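You operate a simulated robot arm through the tools that you are given. There is no shell and no other tool.

You are at the controls of a simulated two-armed robot. One attempt, no reset.

Task
Unstrap the stack and lift its top tyre on to the rubber mat.
Fine: winch lock knob to free before the hook comes out; hook in its holder; table lock freed last. Set down upright: strap hook.
Where things are to end (x, y in the base frame): small tyre within 0.05 m of [0.47, 0.79].

The check looks at the end state, three seconds after you hand in, the way a careful person would. Anything else that was tipped, shoved, dropped, spilled or broken makes it a failure.

Robot
Two 7-joint arms with fingered hands on one trunk that stands fixed in place. Base frame: the origin is at the foot of the trunk, x ahead of it, y to its left, z up; the work surface is at about z = 0.8. Readings come in m, rad, newtons and seconds.
The left shoulder is at [0.02, 0.269, 1.197], the right one opposite. Payload 5 kg a hand.
Tool frame (each hand has its own): the origin (TCP) lies between the finger pads and is the grasp point; the fingertips stand 0.042 m ahead of it; z points along the fingers, y is the line along which they close. Largest opening 0.208 m; the body of the gripper starts 0.119 m behind the TCP. The gripper is a hand of 4 fingers: y runs from the thumb to the fingers, the wrist lies at [0, 0, -0.317] in the tool frame.
Orientation is that of the tool frame in the base frame, as a unit quaternion [x, y, z, w]. With the fingers straight down and closing along the base's y, the tool's x points along the base's -x, its y along +y and its z along -z.

Tools
- The arms move only by the tool jog_arm. It takes "left_motion", "right_motion" or both (then of equal length, played together; a hand with none holds still); each is a list of rows, each a list of 6 numbers: the turn, a rotation vector about the tool's x, y, z in degrees, then the shift along the tool's x, y, z in m. In form: [[wx, wy, wz, tx, ty, tz], ...]. A call has 1 to 20 rows; each row shifts and turns the commanded pose from where the row before left it, along the tool's axes as they then stand. Rows are played at 5 a second. More than 0.05 m and 0.15 rad between two rows, and nothing of the call is played. Where a pose cannot be reached the arm comes as near as it can. A force on the tool above 40 N (or 10 N above the force at the start of the call, whichever is more), or a blocked arm, ends the call early, and 0.2 s more pass. In this call time passes only in rows, and 0.2 s behind the last. It gives the time, the measured TCP pose, the force on the tool (base axes), the opening and the grip force at its end, in the units of the frame above (readings bear some noise), with the torque about the TCP (base axes, N m) and any sound that the robot's microphone picked up.
- Cameras (640 x 400 px; columns grow to the right, rows downward): "scene" is now at [0.151, 0.0386, 1.4653]; the picture's right is [0.42, -0.91, 0.00], its down [-0.51, -0.24, -0.83] and it looks along [0.75, 0.35, -0.56] (base axes); focal length 227 px, centre (320, 200). "left" rides on the left gripper at [-0.093, 0.002, -0.146] in its tool frame; the picture's right is [-0.02, -1.00, 0.00], its down [0.84, -0.01, -0.54] and it looks along [0.54, -0.01, 0.84] (tool axes); focal length 280 px, centre (320, 200). "right" rides on the right gripper at [0.094, 0.001, -0.146] in its tool frame; the picture's right is [-0.01, 1.00, 0.00], its down [-0.84, -0.01, -0.54] and it looks along [-0.54, -0.01, 0.84] (tool axes); focal length 280 px, centre (320, 200). There is no depth. A picture from a camera that has moved, and an enlarged one, comes with that camera's place and axes in the base frame and with its lens.
- camera(camera): a new picture of that camera. The clock stands still meanwhile.
- lift_body(by): slides the trunk up (or, below 0, down) by that many m; the arms and the scene camera ride with it, the base frame stays. It gives what a move gives, with no picture.
- move_fingers(finger1, finger2, finger3, thumb_bend, hand): sets how far each is bent, from 0 (flat) to 1 (curled in); at 0.3 the hand is open as for a grip, at 0.7 the pads meet at the TCP. One left out holds its place. A second passes; each finger stops where it meets its share of the squeeze, and holds until it gets a number again. It is the only way to open and close the hand. It gives what a move gives, with no picture; readings hold the bend of each and the force on the fingers (four entries, about 0 where the hand has none), thumb and palm.
- turn_head(pan, tilt): turns the head with the scene camera to pan (to the left, within 1.396 rad either way) and tilt (down, from -0.506 to 1.204), counted from straight ahead of the robot. It gives what a move gives.
- close_up(camera, box): a new picture of the part [left, top, right, bottom] of that camera's present view, enlarged. The clock stands still meanwhile.
- job_done(): hands the job in; it is judged then, once.

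Places have to be worked out from the pictures, the camera data and where the tool is seen. Open the grippers and draw the arms clear of the work before you hand the job in, unless the task says otherwise.

The tools are called after ">>>" as name(argument=value, ...) on one line, values as JSON. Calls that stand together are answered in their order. jog_arm: Moves the arms, as the interface text tells. Its arguments: {"type":"object","properties":{"left_motion":{"type":"array"},"right_motion":{"type":"array"}},"required":[]} The other tools are called the same way: lift_body (by) slides the trunk up or down; move_fingers (finger1, finger2, finger3, thumb_bend, hand) moves the fingers one by one; turn_head (pan, tilt) turns the head that bears the scene camera; camera (camera) takes a picture; close_up (camera, box) takes an enlarged picture of a part of a camera's view; job_done () hands the job in.

At the start:

```text
clock: 0.0
left_tool_pos: [0.3842, 0.5548, 1.307]
left_ee_rot: [-0.245, 0.969, 0.0, 0.0]
left_force: [-1.1, -0.4, 0.4]
left_wrist_torque: [-0.02, -0.02, -0.02]
left_grip_width: 0.208
left_gripper_force: 0.1
left_shape: jaw
left_bend: [0.3, 0.3, 0.3, 0.3]
left_finger forces: [0.0, 0.0, 0.0, 0.0, 0.1, 0.0]
right_tool_pos: [0.5708, 0.0002, 1.2339]
right_ee_rot: [-0.245, 0.97, 0.001, -0.001]
right_force: [0.4, -0.3, -0.5]
right_wrist_torque: [0.02, 0.0, -0.01]
right_grip_width: 0.2078
right_gripper_force: 0.0
right_shape: jaw
right_bend: [0.3, 0.3, 0.3, 0.3]
right_finger forces: [0.0, 0.0, 0.0, 0.0, 0.1, 0.1]
trunk travel left (down, up): [-0.575, 0.046]
head pan, tilt: [0.438, 0.6]
```

scene: 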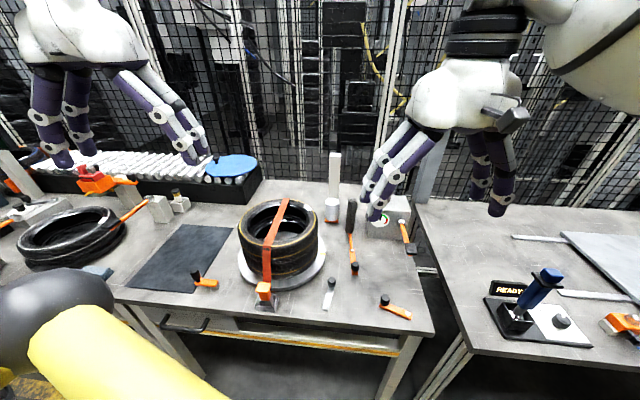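
right: 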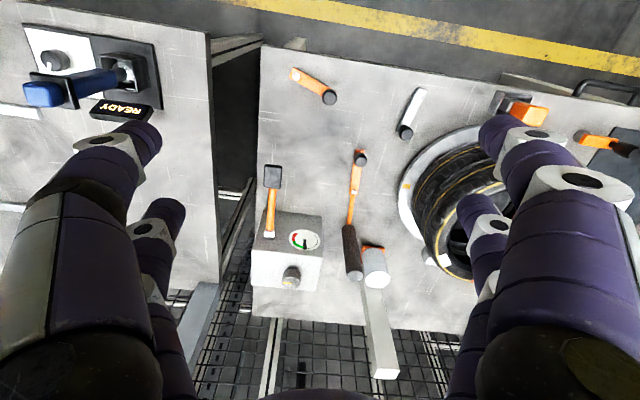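
left: 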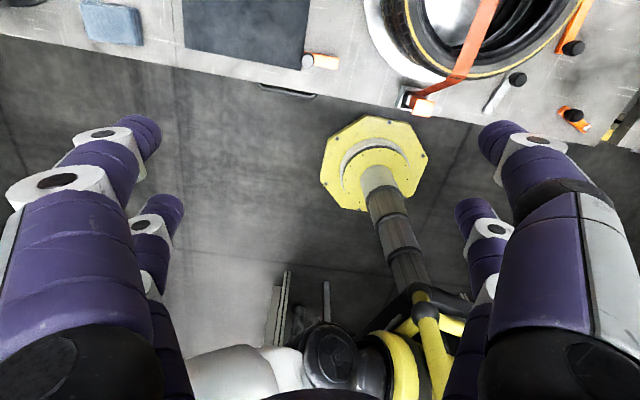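

I begin by looking closer at the stack, the strap, and the levers around it in the scene view.

>>> close_up(camera="scene", box=[120, 180, 440, 380])

>>> close_up(camera="scene", box=[220, 180, 340, 320])

>>> close_up(camera="scene", box=[310, 180, 440, 330])

>>> close_up(camera="scene", box=[0, 140, 220, 300])

>>> close_up(camera="left", box=[280, 0, 640, 160])

>>> close_up(camera="right", box=[240, 40, 640, 320])

```text
2.00 times, centred on (280, 280) of scene
camera zoom: at [0.151, 0.0386, 1.4653], right [0.42, -0.91, 0.0], down [-0.51, -0.24, -0.83], along [0.75, 0.35, -0.56], focal length 455 px, centre (400, 40)
```

zoom: 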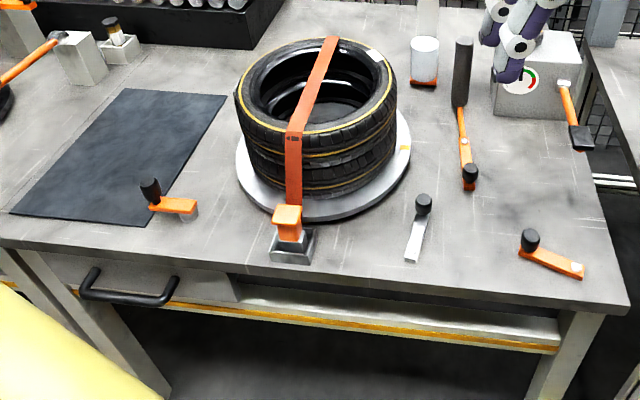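

```text
2.86 times, centred on (280, 250) of scene
camera zoom: at [0.151, 0.0386, 1.4653], right [0.42, -0.91, 0.0], down [-0.51, -0.24, -0.83], along [0.75, 0.35, -0.56], focal length 650 px, centre (434, 57)
```

zoom: 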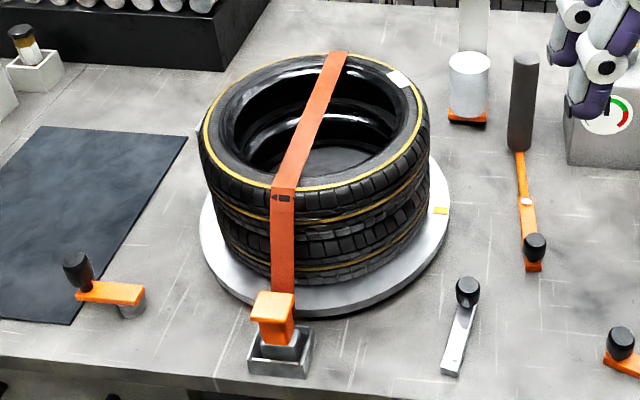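

```text
2.67 times, centred on (375, 255) of scene
camera zoom: at [0.151, 0.0386, 1.4653], right [0.42, -0.91, 0.0], down [-0.51, -0.24, -0.83], along [0.75, 0.35, -0.56], focal length 606 px, centre (173, 53)
```

zoom: 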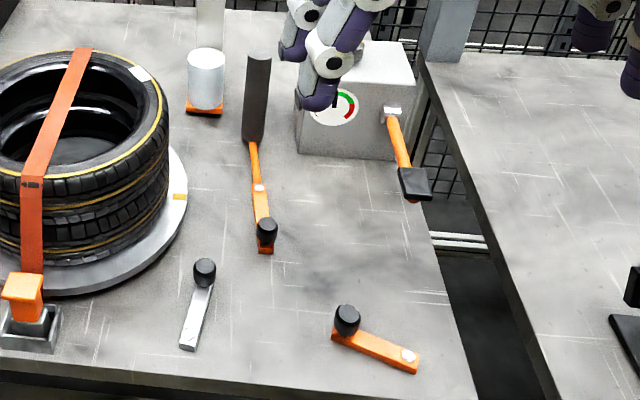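

```text
2.50 times, centred on (110, 220) of scene
camera zoom: at [0.151, 0.0386, 1.4653], right [0.42, -0.91, 0.0], down [-0.51, -0.24, -0.83], along [0.75, 0.35, -0.56], focal length 568 px, centre (845, 150)
```

zoom: 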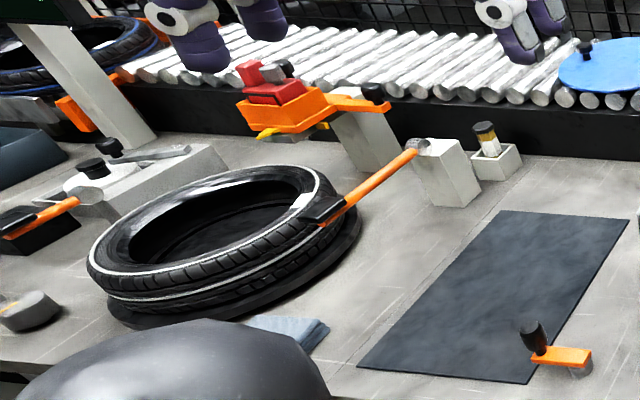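

```text
1.78 times, centred on (460, 80) of left
camera zoom: at [0.4669, 0.6009, 1.4517], right [0.49, -0.87, 0.0], down [-0.74, -0.41, 0.54], along [-0.47, -0.26, -0.84], focal length 498 px, centre (71, 413)
```

zoom: 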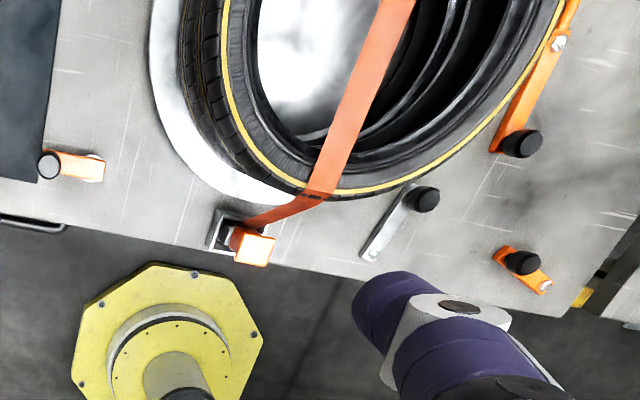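

```text
1.43 times, centred on (440, 180) of right
camera zoom: at [0.4892, -0.0423, 1.3789], right [-0.46, 0.89, 0.0], down [0.75, 0.39, 0.54], along [0.48, 0.25, -0.84], focal length 401 px, centre (149, 229)
```

zoom: 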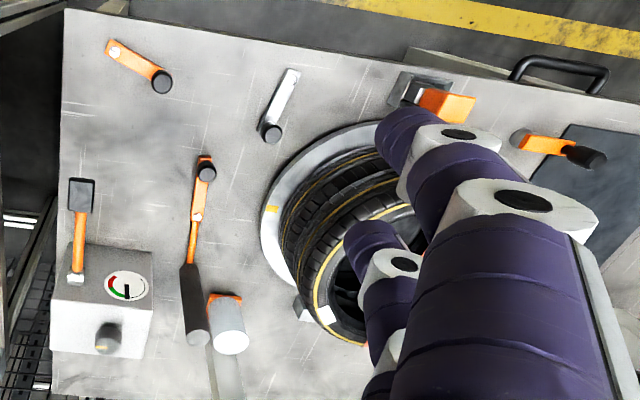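

The stack, an orange strap over it, a hook at the front anchor, and several knobbed levers are visible. I zoom in more to tell winch, holder and table lock apart.

>>> close_up(camera="scene", box=[310, 140, 390, 230])

>>> close_up(camera="scene", box=[330, 190, 430, 260])

>>> close_up(camera="scene", box=[235, 270, 345, 325])

>>> close_up(camera="scene", box=[160, 250, 240, 310])

>>> close_up(camera="right", box=[250, 140, 450, 390])

>>> close_up(camera="right", box=[270, 50, 500, 190])

```text
4.44 times, centred on (350, 185) of scene
camera zoom: at [0.151, 0.0386, 1.4653], right [0.42, -0.91, 0.0], down [-0.51, -0.24, -0.83], along [0.75, 0.35, -0.56], focal length 1011 px, centre (187, 267)
```

zoom: 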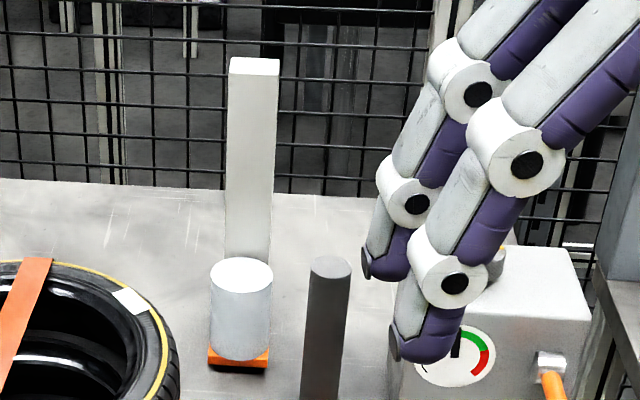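

```text
5.71 times, centred on (380, 225) of scene
camera zoom: at [0.151, 0.0386, 1.4653], right [0.42, -0.91, 0.0], down [-0.51, -0.24, -0.83], along [0.75, 0.35, -0.56], focal length 1300 px, centre (-23, 57)
```

zoom: 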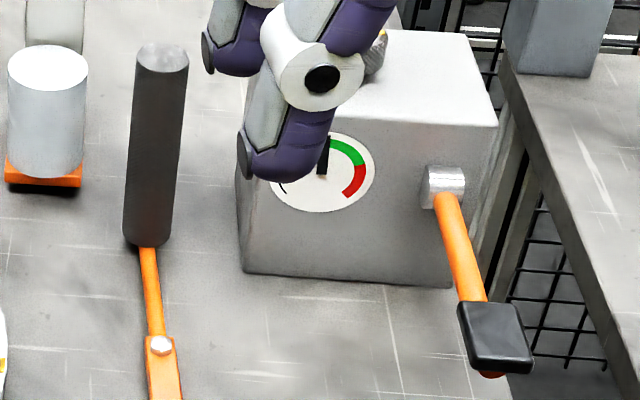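

```text
5.82 times, centred on (290, 298) of scene
camera zoom: at [0.151, 0.0386, 1.4653], right [0.42, -0.91, 0.0], down [-0.51, -0.24, -0.83], along [0.75, 0.35, -0.56], focal length 1323 px, centre (494, -367)
```

zoom: 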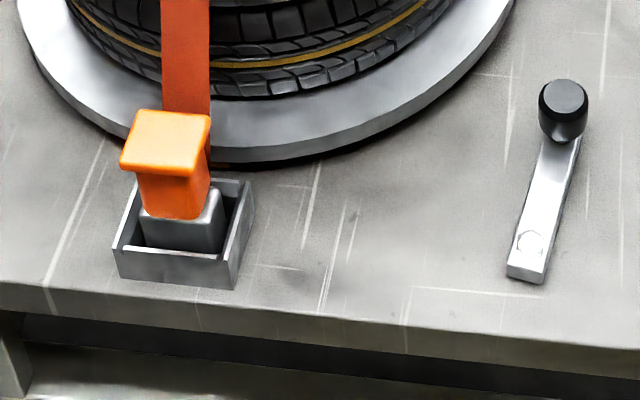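

```text
6.67 times, centred on (200, 280) of scene
camera zoom: at [0.151, 0.0386, 1.4653], right [0.42, -0.91, 0.0], down [-0.51, -0.24, -0.83], along [0.75, 0.35, -0.56], focal length 1516 px, centre (1120, -333)
```

zoom: 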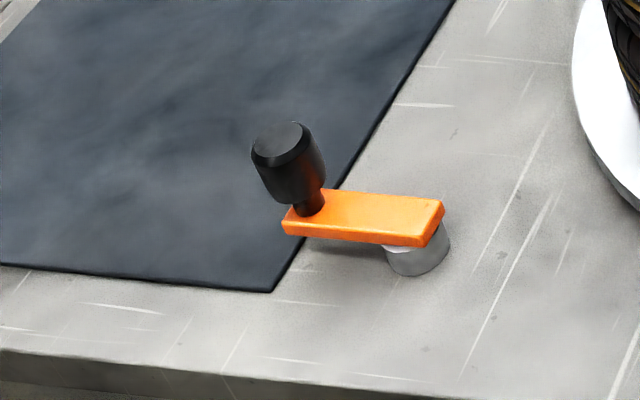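

```text
1.60 times, centred on (350, 265) of right
camera zoom: at [0.4892, -0.0423, 1.3789], right [-0.46, 0.89, 0.0], down [0.75, 0.39, 0.54], along [0.48, 0.25, -0.84], focal length 449 px, centre (272, 96)
```

zoom: 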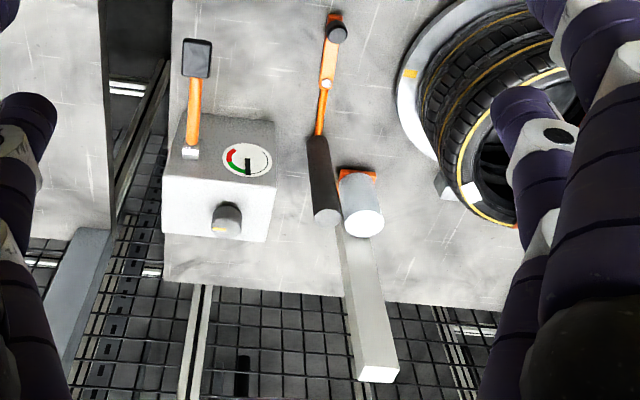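

```text
2.78 times, centred on (385, 120) of right
camera zoom: at [0.4892, -0.0423, 1.3789], right [-0.46, 0.89, 0.0], down [0.75, 0.39, 0.54], along [0.48, 0.25, -0.84], focal length 780 px, centre (139, 423)
```

zoom: 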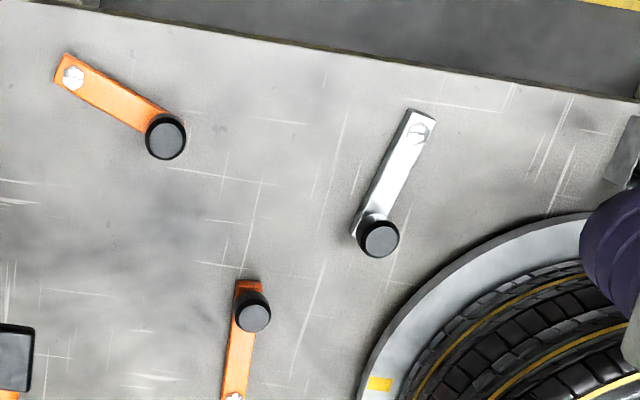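

I can't yet see the winch (likely behind the stack) or the hook's holder. I turn the head to survey left and right first.

>>> turn_head(pan=1.1, tilt=0.7)

>>> camera(camera="scene")

>>> turn_head(pan=-0.4, tilt=0.7)

>>> camera(camera="scene")

>>> turn_head(pan=0.5, tilt=0.9)

>>> camera(camera="scene")

```text
clock: 1.0
left_tool_pos: [0.3847, 0.5557, 1.3074]
left_ee_rot: [-0.246, 0.969, 0.002, 0.0]
left_force: [-0.1, 0.3, -0.6]
left_wrist_torque: [0.0, 0.05, 0.02]
left_grip_width: 0.2079
left_gripper_force: 0.0
left_shape: jaw
left_bend: [0.3, 0.3, 0.3, 0.3]
left_finger forces: [0.0, 0.0, 0.0, 0.0, 0.0, 0.0]
right_tool_pos: [0.5722, 0.0001, 1.2323]
right_ee_rot: [-0.245, 0.969, 0.0, 0.0]
right_force: [1.1, 0.0, 0.0]
right_wrist_torque: [-0.01, 0.01, -0.02]
right_grip_width: 0.2079
right_gripper_force: 0.0
right_shape: jaw
right_bend: [0.3, 0.3, 0.3, 0.3]
right_finger forces: [0.0, 0.0, 0.1, 0.1, 0.1, 0.1]
trunk travel left (down, up): [-0.575, 0.046]
head pan, tilt: [1.1, 0.7]
```

```text
taken
camera scene: at [0.1097, 0.0768, 1.4567], right [0.89, -0.45, 0.0], down [-0.29, -0.57, -0.77], along [0.35, 0.68, -0.64], focal length 227 px, centre (320, 200)
```

scene: 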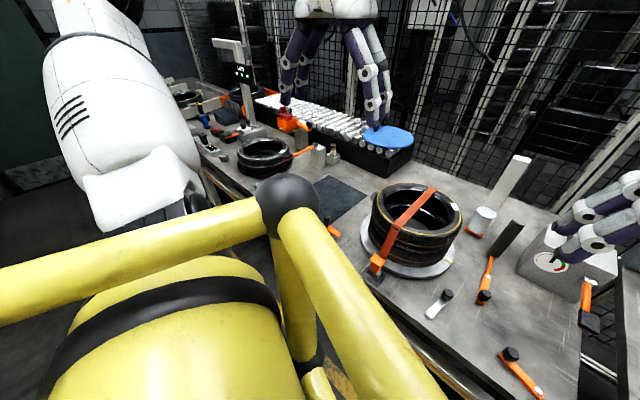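

```text
clock: 2.6
left_tool_pos: [0.3847, 0.5555, 1.3064]
left_ee_rot: [-0.245, 0.97, -0.001, 0.0]
left_force: [1.0, 0.6, -0.4]
left_wrist_torque: [-0.03, 0.0, 0.0]
left_grip_width: 0.2078
left_gripper_force: 0.0
left_shape: jaw
left_bend: [0.3, 0.3, 0.3, 0.3]
left_finger forces: [0.0, 0.0, 0.0, 0.0, 0.1, 0.1]
right_tool_pos: [0.57, 0.0009, 1.2329]
right_ee_rot: [-0.246, 0.969, 0.0, 0.0]
right_force: [-0.4, 0.1, -0.3]
right_wrist_torque: [0.02, -0.01, 0.03]
right_grip_width: 0.2078
right_gripper_force: 0.0
right_shape: jaw
right_bend: [0.3, 0.3, 0.3, 0.3]
right_finger forces: [0.1, 0.0, 0.0, 0.0, 0.1, 0.0]
trunk travel left (down, up): [-0.575, 0.046]
head pan, tilt: [-0.4, 0.7]
```

```text
taken
camera scene: at [0.1493, -0.0319, 1.4566], right [-0.39, -0.92, 0.0], down [-0.59, 0.25, -0.76], along [0.7, -0.3, -0.64], focal length 227 px, centre (320, 200)
```

scene: 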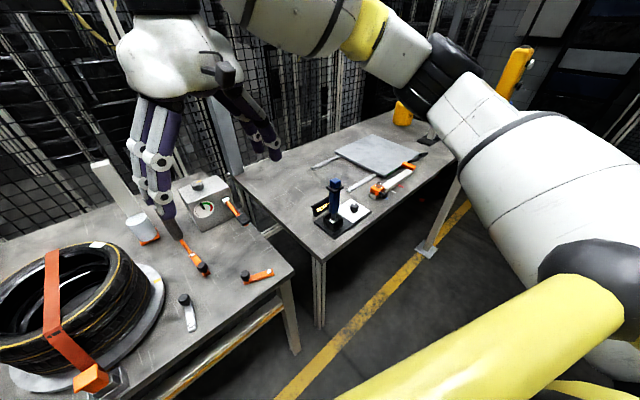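

```text
clock: 3.8
left_tool_pos: [0.3851, 0.5551, 1.3065]
left_ee_rot: [-0.245, 0.969, -0.001, 0.0]
left_force: [-0.2, 0.6, -0.2]
left_wrist_torque: [0.01, 0.01, 0.01]
left_grip_width: 0.2078
left_gripper_force: 0.1
left_shape: jaw
left_bend: [0.3, 0.3, 0.3, 0.3]
left_finger forces: [0.1, 0.1, 0.0, 0.0, 0.0, 0.0]
right_tool_pos: [0.5711, 0.0004, 1.2332]
right_ee_rot: [-0.246, 0.969, 0.0, 0.0]
right_force: [0.2, 0.4, 0.2]
right_wrist_torque: [-0.01, 0.0, 0.03]
right_grip_width: 0.2079
right_gripper_force: 0.0
right_shape: jaw
right_bend: [0.3, 0.3, 0.3, 0.3]
right_finger forces: [0.0, 0.1, 0.0, 0.1, 0.0, 0.1]
trunk travel left (down, up): [-0.575, 0.046]
head pan, tilt: [0.499, 0.901]
```

```text
taken
camera scene: at [0.1374, 0.0372, 1.4405], right [0.48, -0.88, 0.0], down [-0.69, -0.37, -0.62], along [0.55, 0.3, -0.78], focal length 227 px, centre (320, 200)
```

scene: 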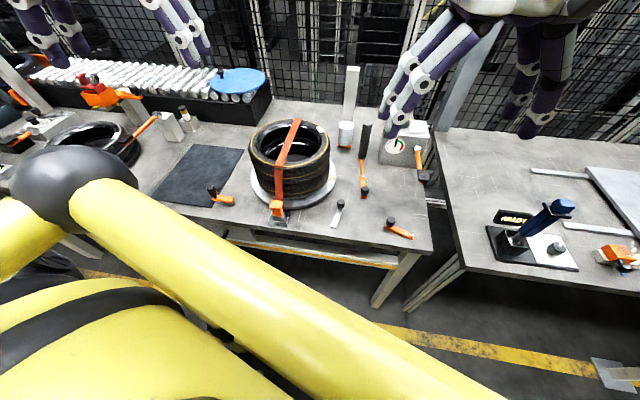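

The survey shows no winch yet; it is likely behind the stack. I move the left hand (its camera looks back toward the robot) out over the back of the stack, staying high, to see the rear side.

>>> jog_arm(left_motion=[[0, 0, 0, -0.0295, -0.0222, 0.004], [0, 0, 0, -0.0295, -0.0222, 0.004], [0, 0, 0, -0.0295, -0.0222, 0.004], [0, 0, 0, -0.0295, -0.0222, 0.004], [0, 0, 0, -0.0295, -0.0222, 0.004], [0, 0, 0, -0.0295, -0.0222, 0.004], [0, 0, 0, -0.0295, -0.0222, 0.004], [0, 0, 0, -0.0295, -0.0222, 0.004], [0, 0, 0, -0.0295, -0.0222, 0.004], [0, 0, 0, -0.0295, -0.0222, 0.004]])

>>> camera(camera="left")

>>> camera(camera="scene")

```text
clock: 6.0
left_tool_pos: [0.752, 0.4989, 1.2667]
left_ee_rot: [-0.246, 0.969, 0.0, -0.001]
left_force: [0.8, 0.1, -0.7]
left_wrist_torque: [-0.02, 0.14, 0.0]
left_grip_width: 0.2079
left_gripper_force: 0.0
left_shape: jaw
left_bend: [0.3, 0.3, 0.3, 0.3]
left_finger forces: [0.0, 0.1, 0.0, 0.0, 0.0, 0.0]
right_tool_pos: [0.5733, -0.0005, 1.2319]
right_ee_rot: [-0.245, 0.97, -0.001, -0.001]
right_force: [1.8, 0.1, -2.3]
right_wrist_torque: [0.02, 0.19, 0.01]
right_grip_width: 0.2078
right_gripper_force: 0.0
right_shape: jaw
right_bend: [0.3, 0.3, 0.3, 0.3]
right_finger forces: [0.1, 0.0, 0.0, 0.0, 0.0, 0.1]
trunk travel left (down, up): [-0.575, 0.046]
head pan, tilt: [0.499, 0.901]
```

```text
taken
camera left: at [0.8345, 0.5457, 1.4104], right [0.49, -0.87, 0.0], down [-0.73, -0.41, 0.54], along [-0.47, -0.26, -0.84], focal length 280 px, centre (320, 200)
```

left: 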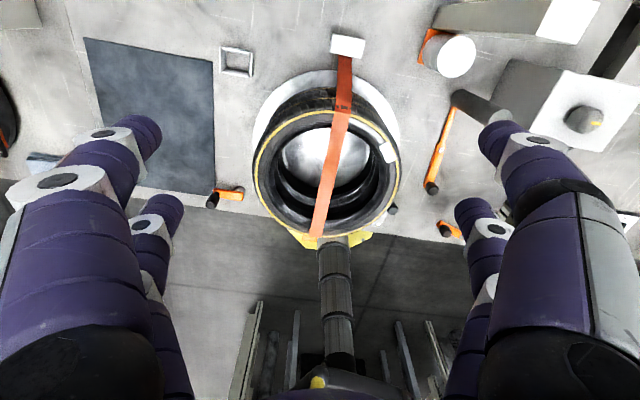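

```text
taken
camera scene: at [0.139, 0.0373, 1.4401], right [0.48, -0.88, 0.0], down [-0.69, -0.38, -0.62], along [0.54, 0.3, -0.78], focal length 227 px, centre (320, 200)
```

scene: 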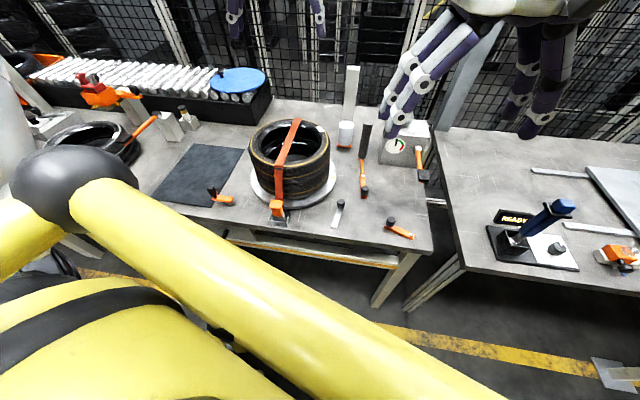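

Now visible: the strap runs down to a block behind the stack, and an empty square tray (237,60) that looks like the hook's holder. I zoom in on these.

>>> close_up(camera="left", box=[200, 10, 420, 150])

>>> close_up(camera="left", box=[400, 0, 640, 150])

>>> close_up(camera="left", box=[360, 130, 500, 250])

>>> close_up(camera="left", box=[200, 30, 280, 90])

>>> close_up(camera="left", box=[310, 20, 390, 80])

```text
2.86 times, centred on (310, 80) of left
camera zoom: at [0.8345, 0.5457, 1.4104], right [0.49, -0.87, 0.0], down [-0.73, -0.41, 0.54], along [-0.47, -0.26, -0.84], focal length 801 px, centre (349, 543)
```

zoom: 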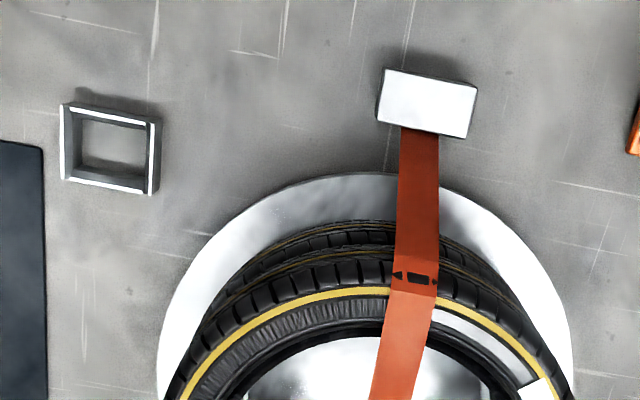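

```text
2.67 times, centred on (520, 75) of left
camera zoom: at [0.8345, 0.5457, 1.4104], right [0.49, -0.87, 0.0], down [-0.73, -0.41, 0.54], along [-0.47, -0.26, -0.84], focal length 748 px, centre (-213, 533)
```

zoom: 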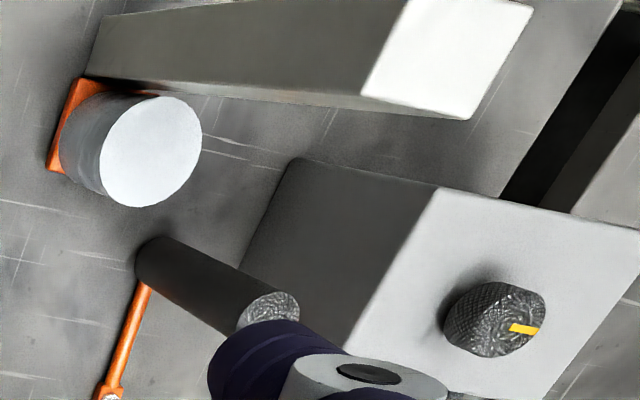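

```text
3.33 times, centred on (430, 190) of left
camera zoom: at [0.8345, 0.5457, 1.4104], right [0.49, -0.87, 0.0], down [-0.73, -0.41, 0.54], along [-0.47, -0.26, -0.84], focal length 935 px, centre (-47, 233)
```

zoom: 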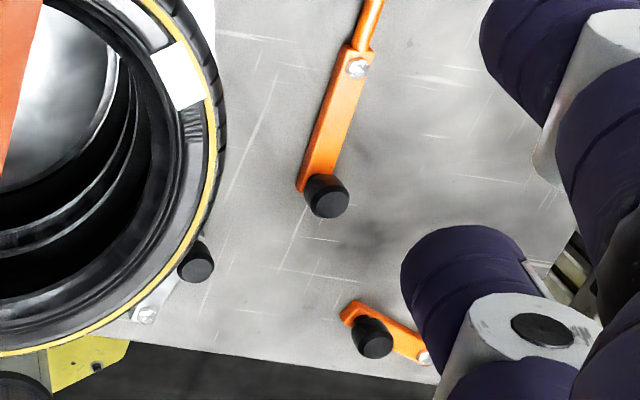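

```text
6.67 times, centred on (240, 60) of left
camera zoom: at [0.8345, 0.5457, 1.4104], right [0.49, -0.87, 0.0], down [-0.73, -0.41, 0.54], along [-0.47, -0.26, -0.84], focal length 1869 px, centre (853, 1133)
```

zoom: 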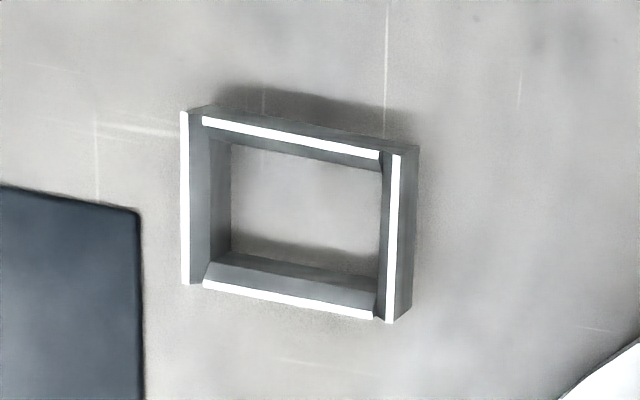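

```text
6.67 times, centred on (350, 50) of left
camera zoom: at [0.8345, 0.5457, 1.4104], right [0.49, -0.87, 0.0], down [-0.73, -0.41, 0.54], along [-0.47, -0.26, -0.84], focal length 1869 px, centre (120, 1200)
```

zoom: 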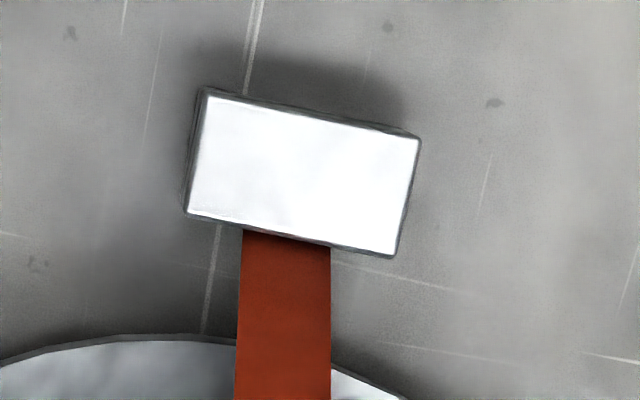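

I zoom in with the right camera on the gauge box, its knurled knob and the lever with the post, to look for marks.

>>> close_up(camera="right", box=[245, 200, 335, 300])

>>> close_up(camera="right", box=[330, 140, 420, 300])

>>> close_up(camera="right", box=[255, 155, 345, 215])

>>> close_up(camera="right", box=[380, 75, 460, 145])

>>> close_up(camera="right", box=[280, 55, 360, 115])

>>> close_up(camera="scene", box=[330, 100, 440, 200])

```text
4.00 times, centred on (290, 250) of right
camera zoom: at [0.4912, -0.0421, 1.3775], right [-0.46, 0.89, 0.0], down [0.75, 0.39, 0.54], along [0.48, 0.25, -0.84], focal length 1122 px, centre (440, 0)
```

zoom: 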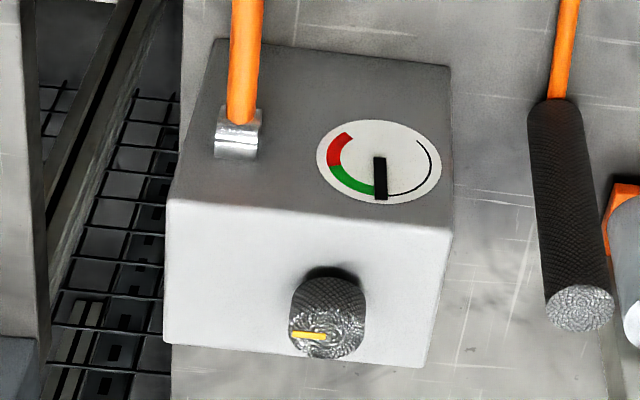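

```text
2.50 times, centred on (375, 220) of right
camera zoom: at [0.4912, -0.0421, 1.3775], right [-0.46, 0.89, 0.0], down [0.75, 0.39, 0.54], along [0.48, 0.25, -0.84], focal length 701 px, centre (182, 150)
```

zoom: 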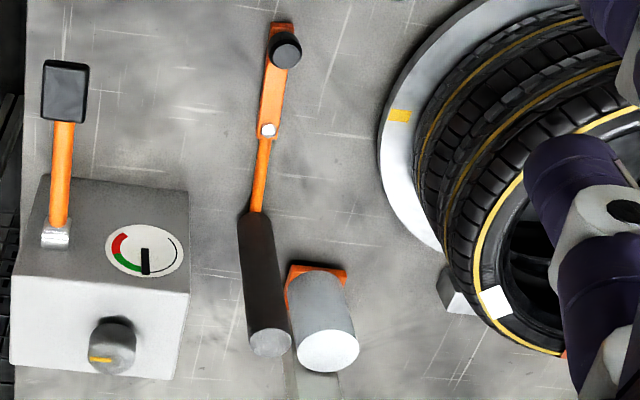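

```text
6.67 times, centred on (300, 185) of right
camera zoom: at [0.4912, -0.0421, 1.3775], right [-0.46, 0.89, 0.0], down [0.75, 0.39, 0.54], along [0.48, 0.25, -0.84], focal length 1869 px, centre (453, 300)
```

zoom: 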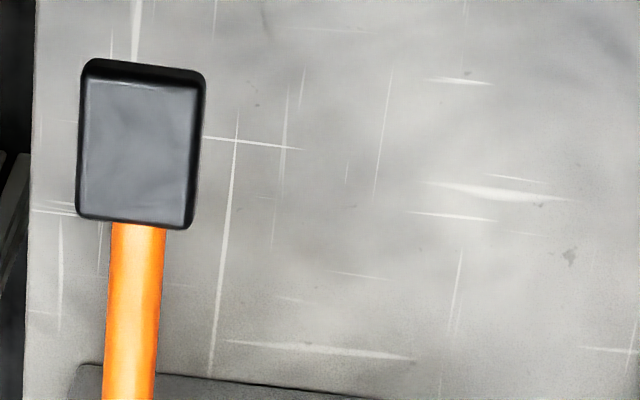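

```text
5.71 times, centred on (420, 110) of right
camera zoom: at [0.4912, -0.0421, 1.3775], right [-0.46, 0.89, 0.0], down [0.75, 0.39, 0.54], along [0.48, 0.25, -0.84], focal length 1602 px, centre (-251, 714)
```

zoom: 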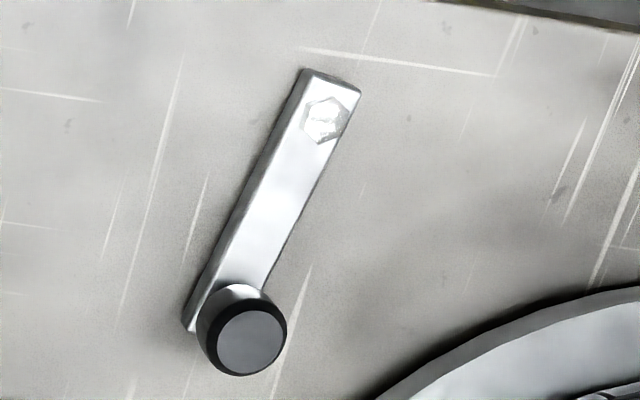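

```text
6.67 times, centred on (320, 85) of right
camera zoom: at [0.4912, -0.0421, 1.3775], right [-0.46, 0.89, 0.0], down [0.75, 0.39, 0.54], along [0.48, 0.25, -0.84], focal length 1869 px, centre (320, 967)
```

zoom: 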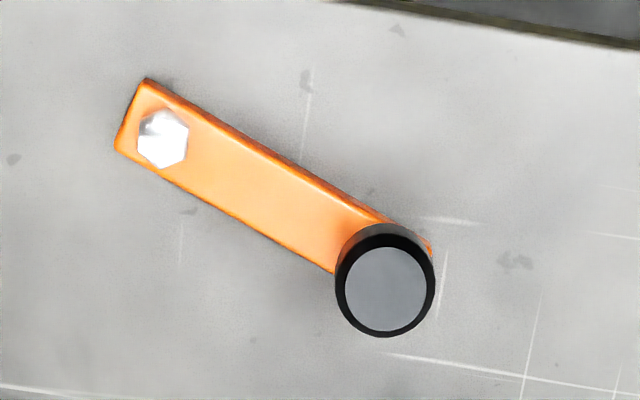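

```text
4.00 times, centred on (385, 150) of scene
camera zoom: at [0.139, 0.0373, 1.4401], right [0.48, -0.88, 0.0], down [-0.69, -0.38, -0.62], along [0.54, 0.3, -0.78], focal length 910 px, centre (60, 400)
```

zoom: 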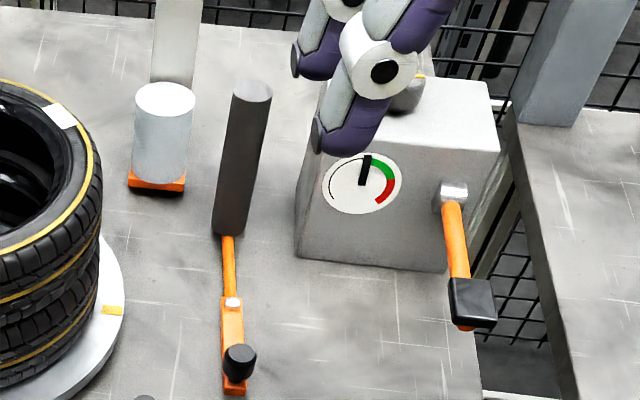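

I check the other equipment (READY panel on the right table, items on the left) for labels that explain which lock is which.

>>> close_up(camera="scene", box=[470, 180, 640, 290])

>>> close_up(camera="scene", box=[0, 40, 280, 190])

>>> close_up(camera="left", box=[190, 170, 260, 220])

>>> close_up(camera="right", box=[0, 20, 220, 220])

```text
3.64 times, centred on (555, 235) of scene
camera zoom: at [0.139, 0.0373, 1.4401], right [0.48, -0.88, 0.0], down [-0.69, -0.38, -0.62], along [0.54, 0.3, -0.78], focal length 827 px, centre (-534, 73)
```

zoom: 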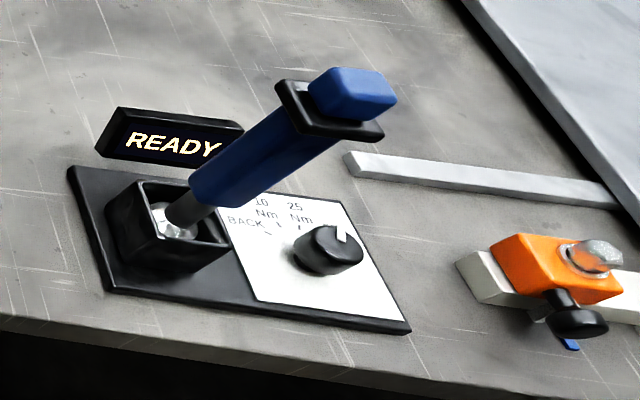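

```text
2.29 times, centred on (140, 115) of scene
camera zoom: at [0.139, 0.0373, 1.4401], right [0.48, -0.88, 0.0], down [-0.69, -0.38, -0.62], along [0.54, 0.3, -0.78], focal length 520 px, centre (731, 394)
```

zoom: 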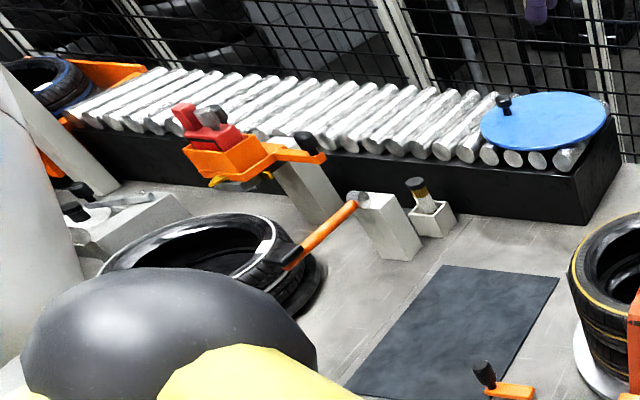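

```text
8.00 times, centred on (225, 195) of left
camera zoom: at [0.8345, 0.5457, 1.4104], right [0.49, -0.87, 0.0], down [-0.73, -0.41, 0.54], along [-0.47, -0.26, -0.84], focal length 2243 px, centre (1080, 240)
```

zoom: 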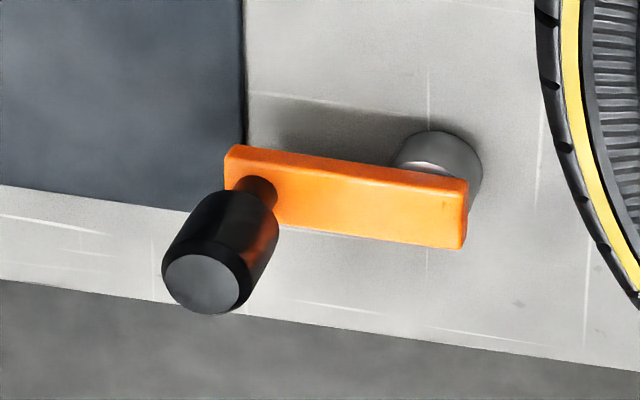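

```text
2.00 times, centred on (110, 120) of right
camera zoom: at [0.4912, -0.0421, 1.3775], right [-0.46, 0.89, 0.0], down [0.75, 0.39, 0.54], along [0.48, 0.25, -0.84], focal length 561 px, centre (740, 360)
```

zoom: 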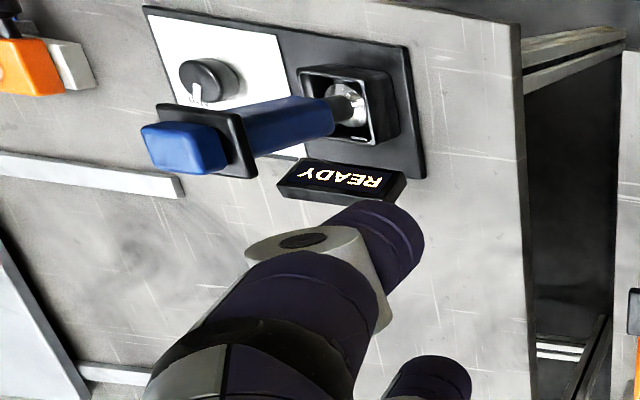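

No labels on these so far. I zoom with the left camera on the gauge box top and its knurled knob to check for hidden markings, and on the lever/post device.

>>> close_up(camera="left", box=[540, 70, 640, 160])

>>> close_up(camera="left", box=[410, 80, 510, 200])

>>> close_up(camera="left", box=[405, 20, 485, 80])

>>> close_up(camera="left", box=[370, 190, 470, 250])

```text
4.44 times, centred on (590, 115) of left
camera zoom: at [0.8345, 0.5457, 1.4104], right [0.49, -0.87, 0.0], down [-0.73, -0.41, 0.54], along [-0.47, -0.26, -0.84], focal length 1246 px, centre (-880, 578)
```

zoom: 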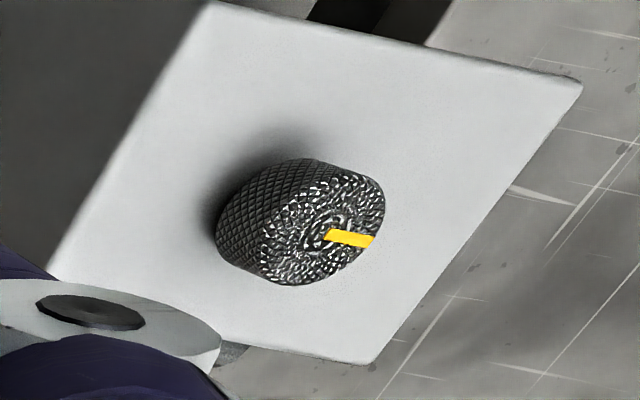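

```text
3.33 times, centred on (460, 140) of left
camera zoom: at [0.8345, 0.5457, 1.4104], right [0.49, -0.87, 0.0], down [-0.73, -0.41, 0.54], along [-0.47, -0.26, -0.84], focal length 935 px, centre (-147, 400)
```

zoom: 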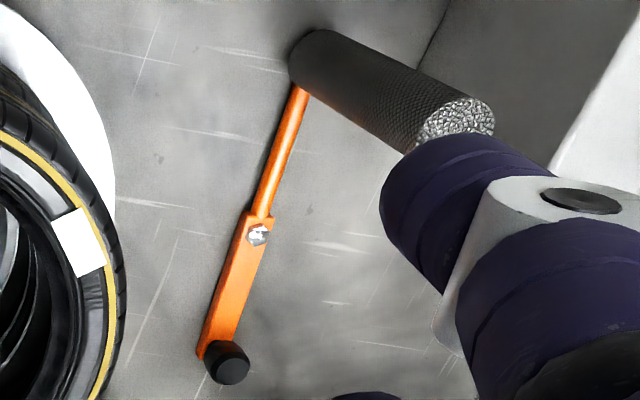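

```text
6.67 times, centred on (445, 50) of left
camera zoom: at [0.8345, 0.5457, 1.4104], right [0.49, -0.87, 0.0], down [-0.73, -0.41, 0.54], along [-0.47, -0.26, -0.84], focal length 1869 px, centre (-513, 1200)
```

zoom: 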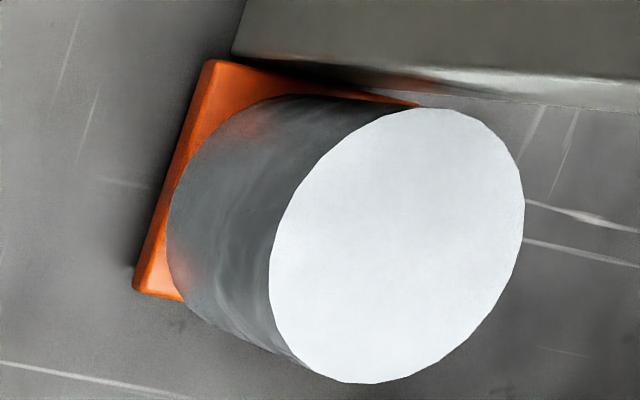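

```text
6.40 times, centred on (420, 220) of left
camera zoom: at [0.8345, 0.5457, 1.4104], right [0.49, -0.87, 0.0], down [-0.73, -0.41, 0.54], along [-0.47, -0.26, -0.84], focal length 1794 px, centre (-320, 72)
```

zoom: 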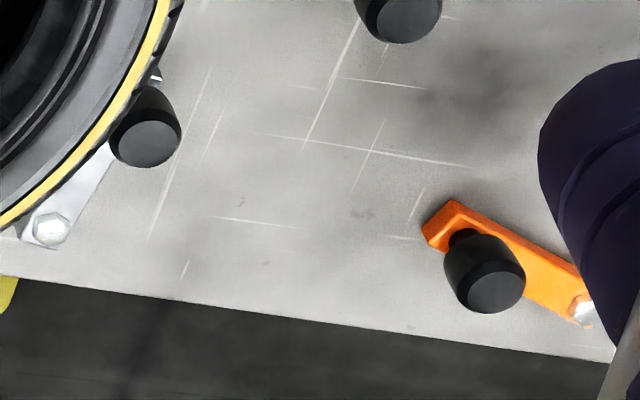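

The lever with a bar, rod and knurled post, and the gauge box, are the ambiguous ones. I move the right hand back and tilt it so its camera looks more level across the right half of the table.

>>> jog_arm(right_motion=[[0, 0, 0, 0.032, 0.003, 0.02], [0, 0, 0, 0.032, 0.003, 0.02], [0, 0, 0, 0.032, 0.003, 0.02], [0, 0, 0, 0.032, 0.003, 0.02], [0, -7.5, 0, 0, 0, 0], [0, -7.5, 0, 0, 0, 0], [0, -7.5, 0, 0, 0, 0], [0, -7.5, 0, 0, 0, 0]])

>>> camera(camera="right")

>>> close_up(camera="right", box=[200, 150, 440, 300])

```text
clock: 7.8
left_tool_pos: [0.7494, 0.4981, 1.2672]
left_ee_rot: [-0.246, 0.969, -0.001, 0.001]
left_force: [0.1, -0.1, 0.5]
left_wrist_torque: [0.02, 0.0, -0.03]
left_grip_width: 0.2076
left_gripper_force: 0.0
left_shape: jaw
left_bend: [0.3, 0.3, 0.3, 0.3]
left_finger forces: [0.1, 0.1, 0.1, 0.0, 0.0, 0.0]
right_tool_pos: [0.4534, -0.0497, 1.1528]
right_ee_rot: [-0.236, 0.936, 0.065, 0.252]
right_force: [0.0, -0.7, -0.1]
right_wrist_torque: [0.01, -0.04, -0.01]
right_grip_width: 0.2078
right_gripper_force: 0.0
right_shape: jaw
right_bend: [0.3, 0.3, 0.3, 0.3]
right_finger forces: [0.0, 0.0, 0.0, 0.0, 0.0, 0.1]
trunk travel left (down, up): [-0.575, 0.046]
head pan, tilt: [0.499, 0.901]
```

```text
taken
camera right: at [0.3176, -0.1214, 1.2315], right [-0.46, 0.89, 0.01], down [0.41, 0.21, 0.89], along [0.79, 0.42, -0.46], focal length 280 px, centre (320, 200)
```

right: 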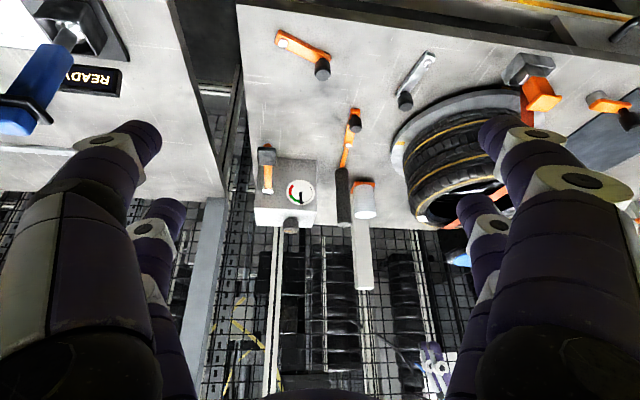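

```text
2.67 times, centred on (320, 225) of right
camera zoom: at [0.3176, -0.1214, 1.2315], right [-0.46, 0.89, 0.01], down [0.41, 0.21, 0.89], along [0.79, 0.42, -0.46], focal length 748 px, centre (320, 133)
```

zoom: 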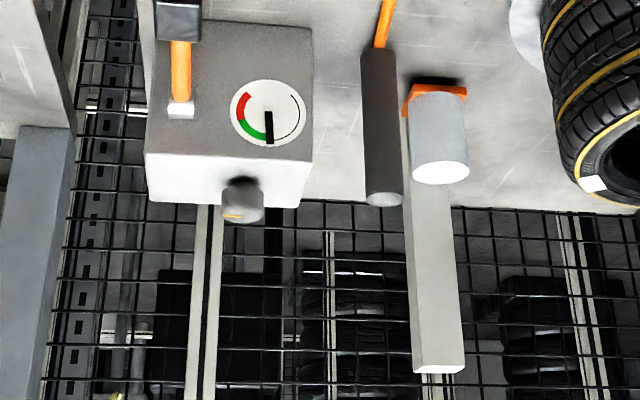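

I zoom further into individual devices from this lower angle.

>>> close_up(camera="right", box=[310, 95, 400, 230])

>>> close_up(camera="right", box=[380, 40, 480, 120])

>>> close_up(camera="right", box=[260, 20, 350, 90])

>>> close_up(camera="right", box=[480, 40, 640, 140])

>>> close_up(camera="right", box=[420, 160, 520, 270])

```text
2.96 times, centred on (355, 162) of right
camera zoom: at [0.3176, -0.1214, 1.2315], right [-0.46, 0.89, 0.01], down [0.41, 0.21, 0.89], along [0.79, 0.42, -0.46], focal length 831 px, centre (216, 311)
```

zoom: 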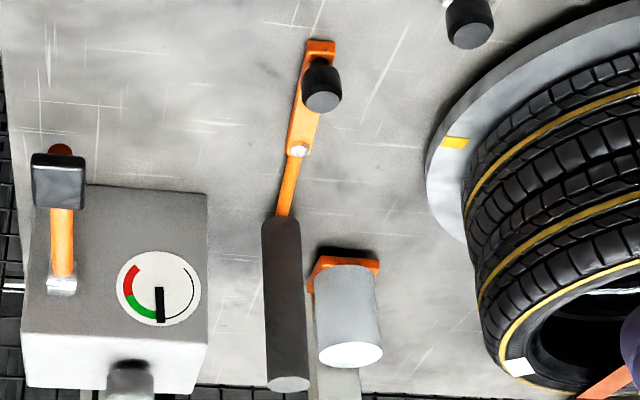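

```text
5.00 times, centred on (430, 80) of right
camera zoom: at [0.3176, -0.1214, 1.2315], right [-0.46, 0.89, 0.01], down [0.41, 0.21, 0.89], along [0.79, 0.42, -0.46], focal length 1402 px, centre (-230, 800)
```

zoom: 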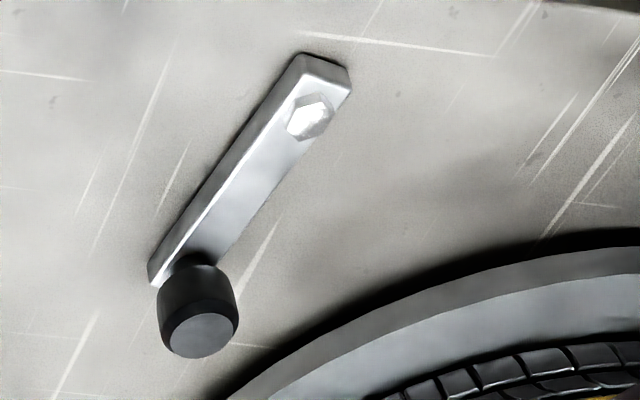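

```text
5.71 times, centred on (305, 55) of right
camera zoom: at [0.3176, -0.1214, 1.2315], right [-0.46, 0.89, 0.01], down [0.41, 0.21, 0.89], along [0.79, 0.42, -0.46], focal length 1602 px, centre (406, 1029)
```

zoom: 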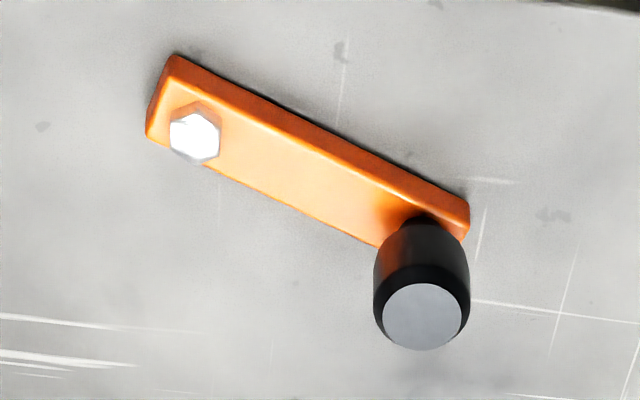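

```text
4.00 times, centred on (560, 90) of right
camera zoom: at [0.3176, -0.1214, 1.2315], right [-0.46, 0.89, 0.01], down [0.41, 0.21, 0.89], along [0.79, 0.42, -0.46], focal length 1122 px, centre (-640, 640)
```

zoom: 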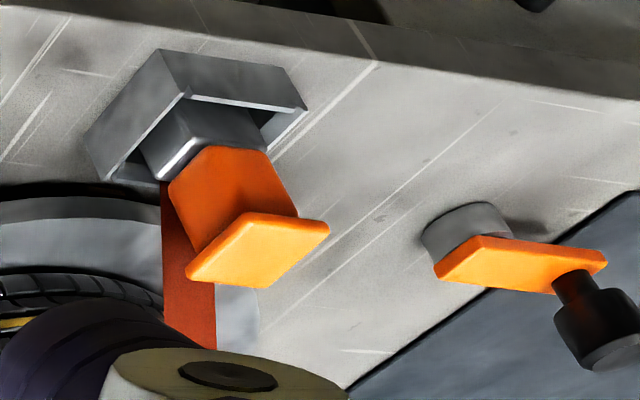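

```text
3.64 times, centred on (470, 215) of right
camera zoom: at [0.3176, -0.1214, 1.2315], right [-0.46, 0.89, 0.01], down [0.41, 0.21, 0.89], along [0.79, 0.42, -0.46], focal length 1020 px, centre (-226, 146)
```

zoom: 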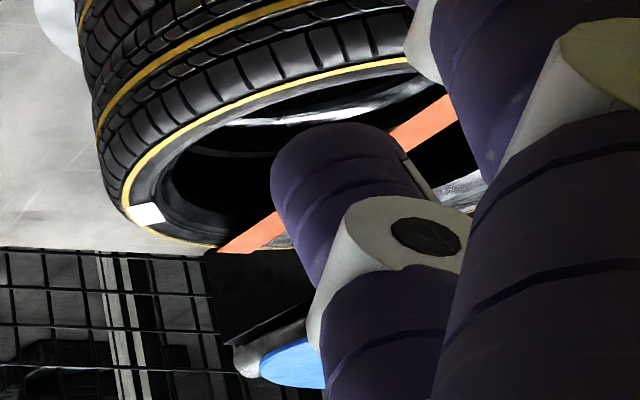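

The right-side views show no marks. I want to see the block at the strap's rear end from the side, so I move the left hand to the left of the stack, and yaw it so its camera looks across toward the rear block.

>>> jog_arm(left_motion=[[0, 0, 0, 0.0041, 0.0314, 0.025], [0, 0, 0, 0.0041, 0.0314, 0.025], [0, 0, 0, 0.0041, 0.0314, 0.025], [0, 0, 0, 0.0041, 0.0314, 0.025], [0, 0, 0, 0.0041, 0.0314, 0.025], [0, 0, 0, 0.0041, 0.0314, 0.025], [0, 0, 0, 0.0041, 0.0314, 0.025], [0, 0, -8, 0, 0, 0], [0, 0, -8, 0, 0, 0], [0, 0, -8, 0, 0, 0], [0, 0, -8, 0, 0, 0], [0, 0, -8, 0, 0, 0], [0, 0, -8, 0, 0, 0], [0, 0, -8, 0, 0, 0], [0, 0, -8, 0, 0, 0], [0, 0, -8, 0, 0, 0]])

>>> camera(camera="left")

>>> camera(camera="scene")

```text
clock: 11.2
left_tool_pos: [0.6196, 0.6788, 1.093]
left_ee_rot: [0.769, -0.639, 0.001, -0.001]
left_force: [0.8, -0.4, -0.8]
left_wrist_torque: [0.02, 0.0, 0.0]
left_grip_width: 0.2079
left_gripper_force: 0.0
left_shape: jaw
left_bend: [0.3, 0.3, 0.3, 0.3]
left_finger forces: [0.1, 0.1, 0.0, 0.1, 0.0, 0.0]
right_tool_pos: [0.4525, -0.0501, 1.1511]
right_ee_rot: [-0.237, 0.936, 0.064, 0.251]
right_force: [0.4, -1.0, 0.1]
right_wrist_torque: [0.03, -0.03, 0.03]
right_grip_width: 0.2079
right_gripper_force: 0.0
right_shape: jaw
right_bend: [0.3, 0.3, 0.3, 0.3]
right_finger forces: [0.0, 0.0, 0.1, 0.1, 0.0, 0.0]
trunk travel left (down, up): [-0.575, 0.046]
head pan, tilt: [0.499, 0.901]
```

```text
taken
camera left: at [0.6018, 0.771, 1.2374], right [0.98, 0.2, 0.0], down [0.17, -0.83, 0.54], along [0.11, -0.53, -0.84], focal length 280 px, centre (320, 200)
```

left: 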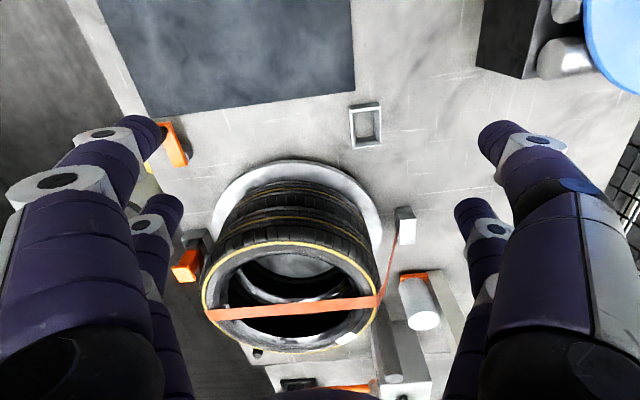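

```text
taken
camera scene: at [0.1373, 0.0369, 1.4405], right [0.48, -0.88, 0.0], down [-0.69, -0.38, -0.62], along [0.55, 0.3, -0.78], focal length 227 px, centre (320, 200)
```

scene: 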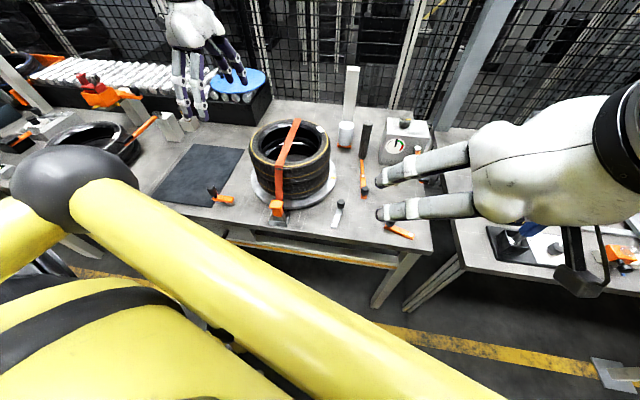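

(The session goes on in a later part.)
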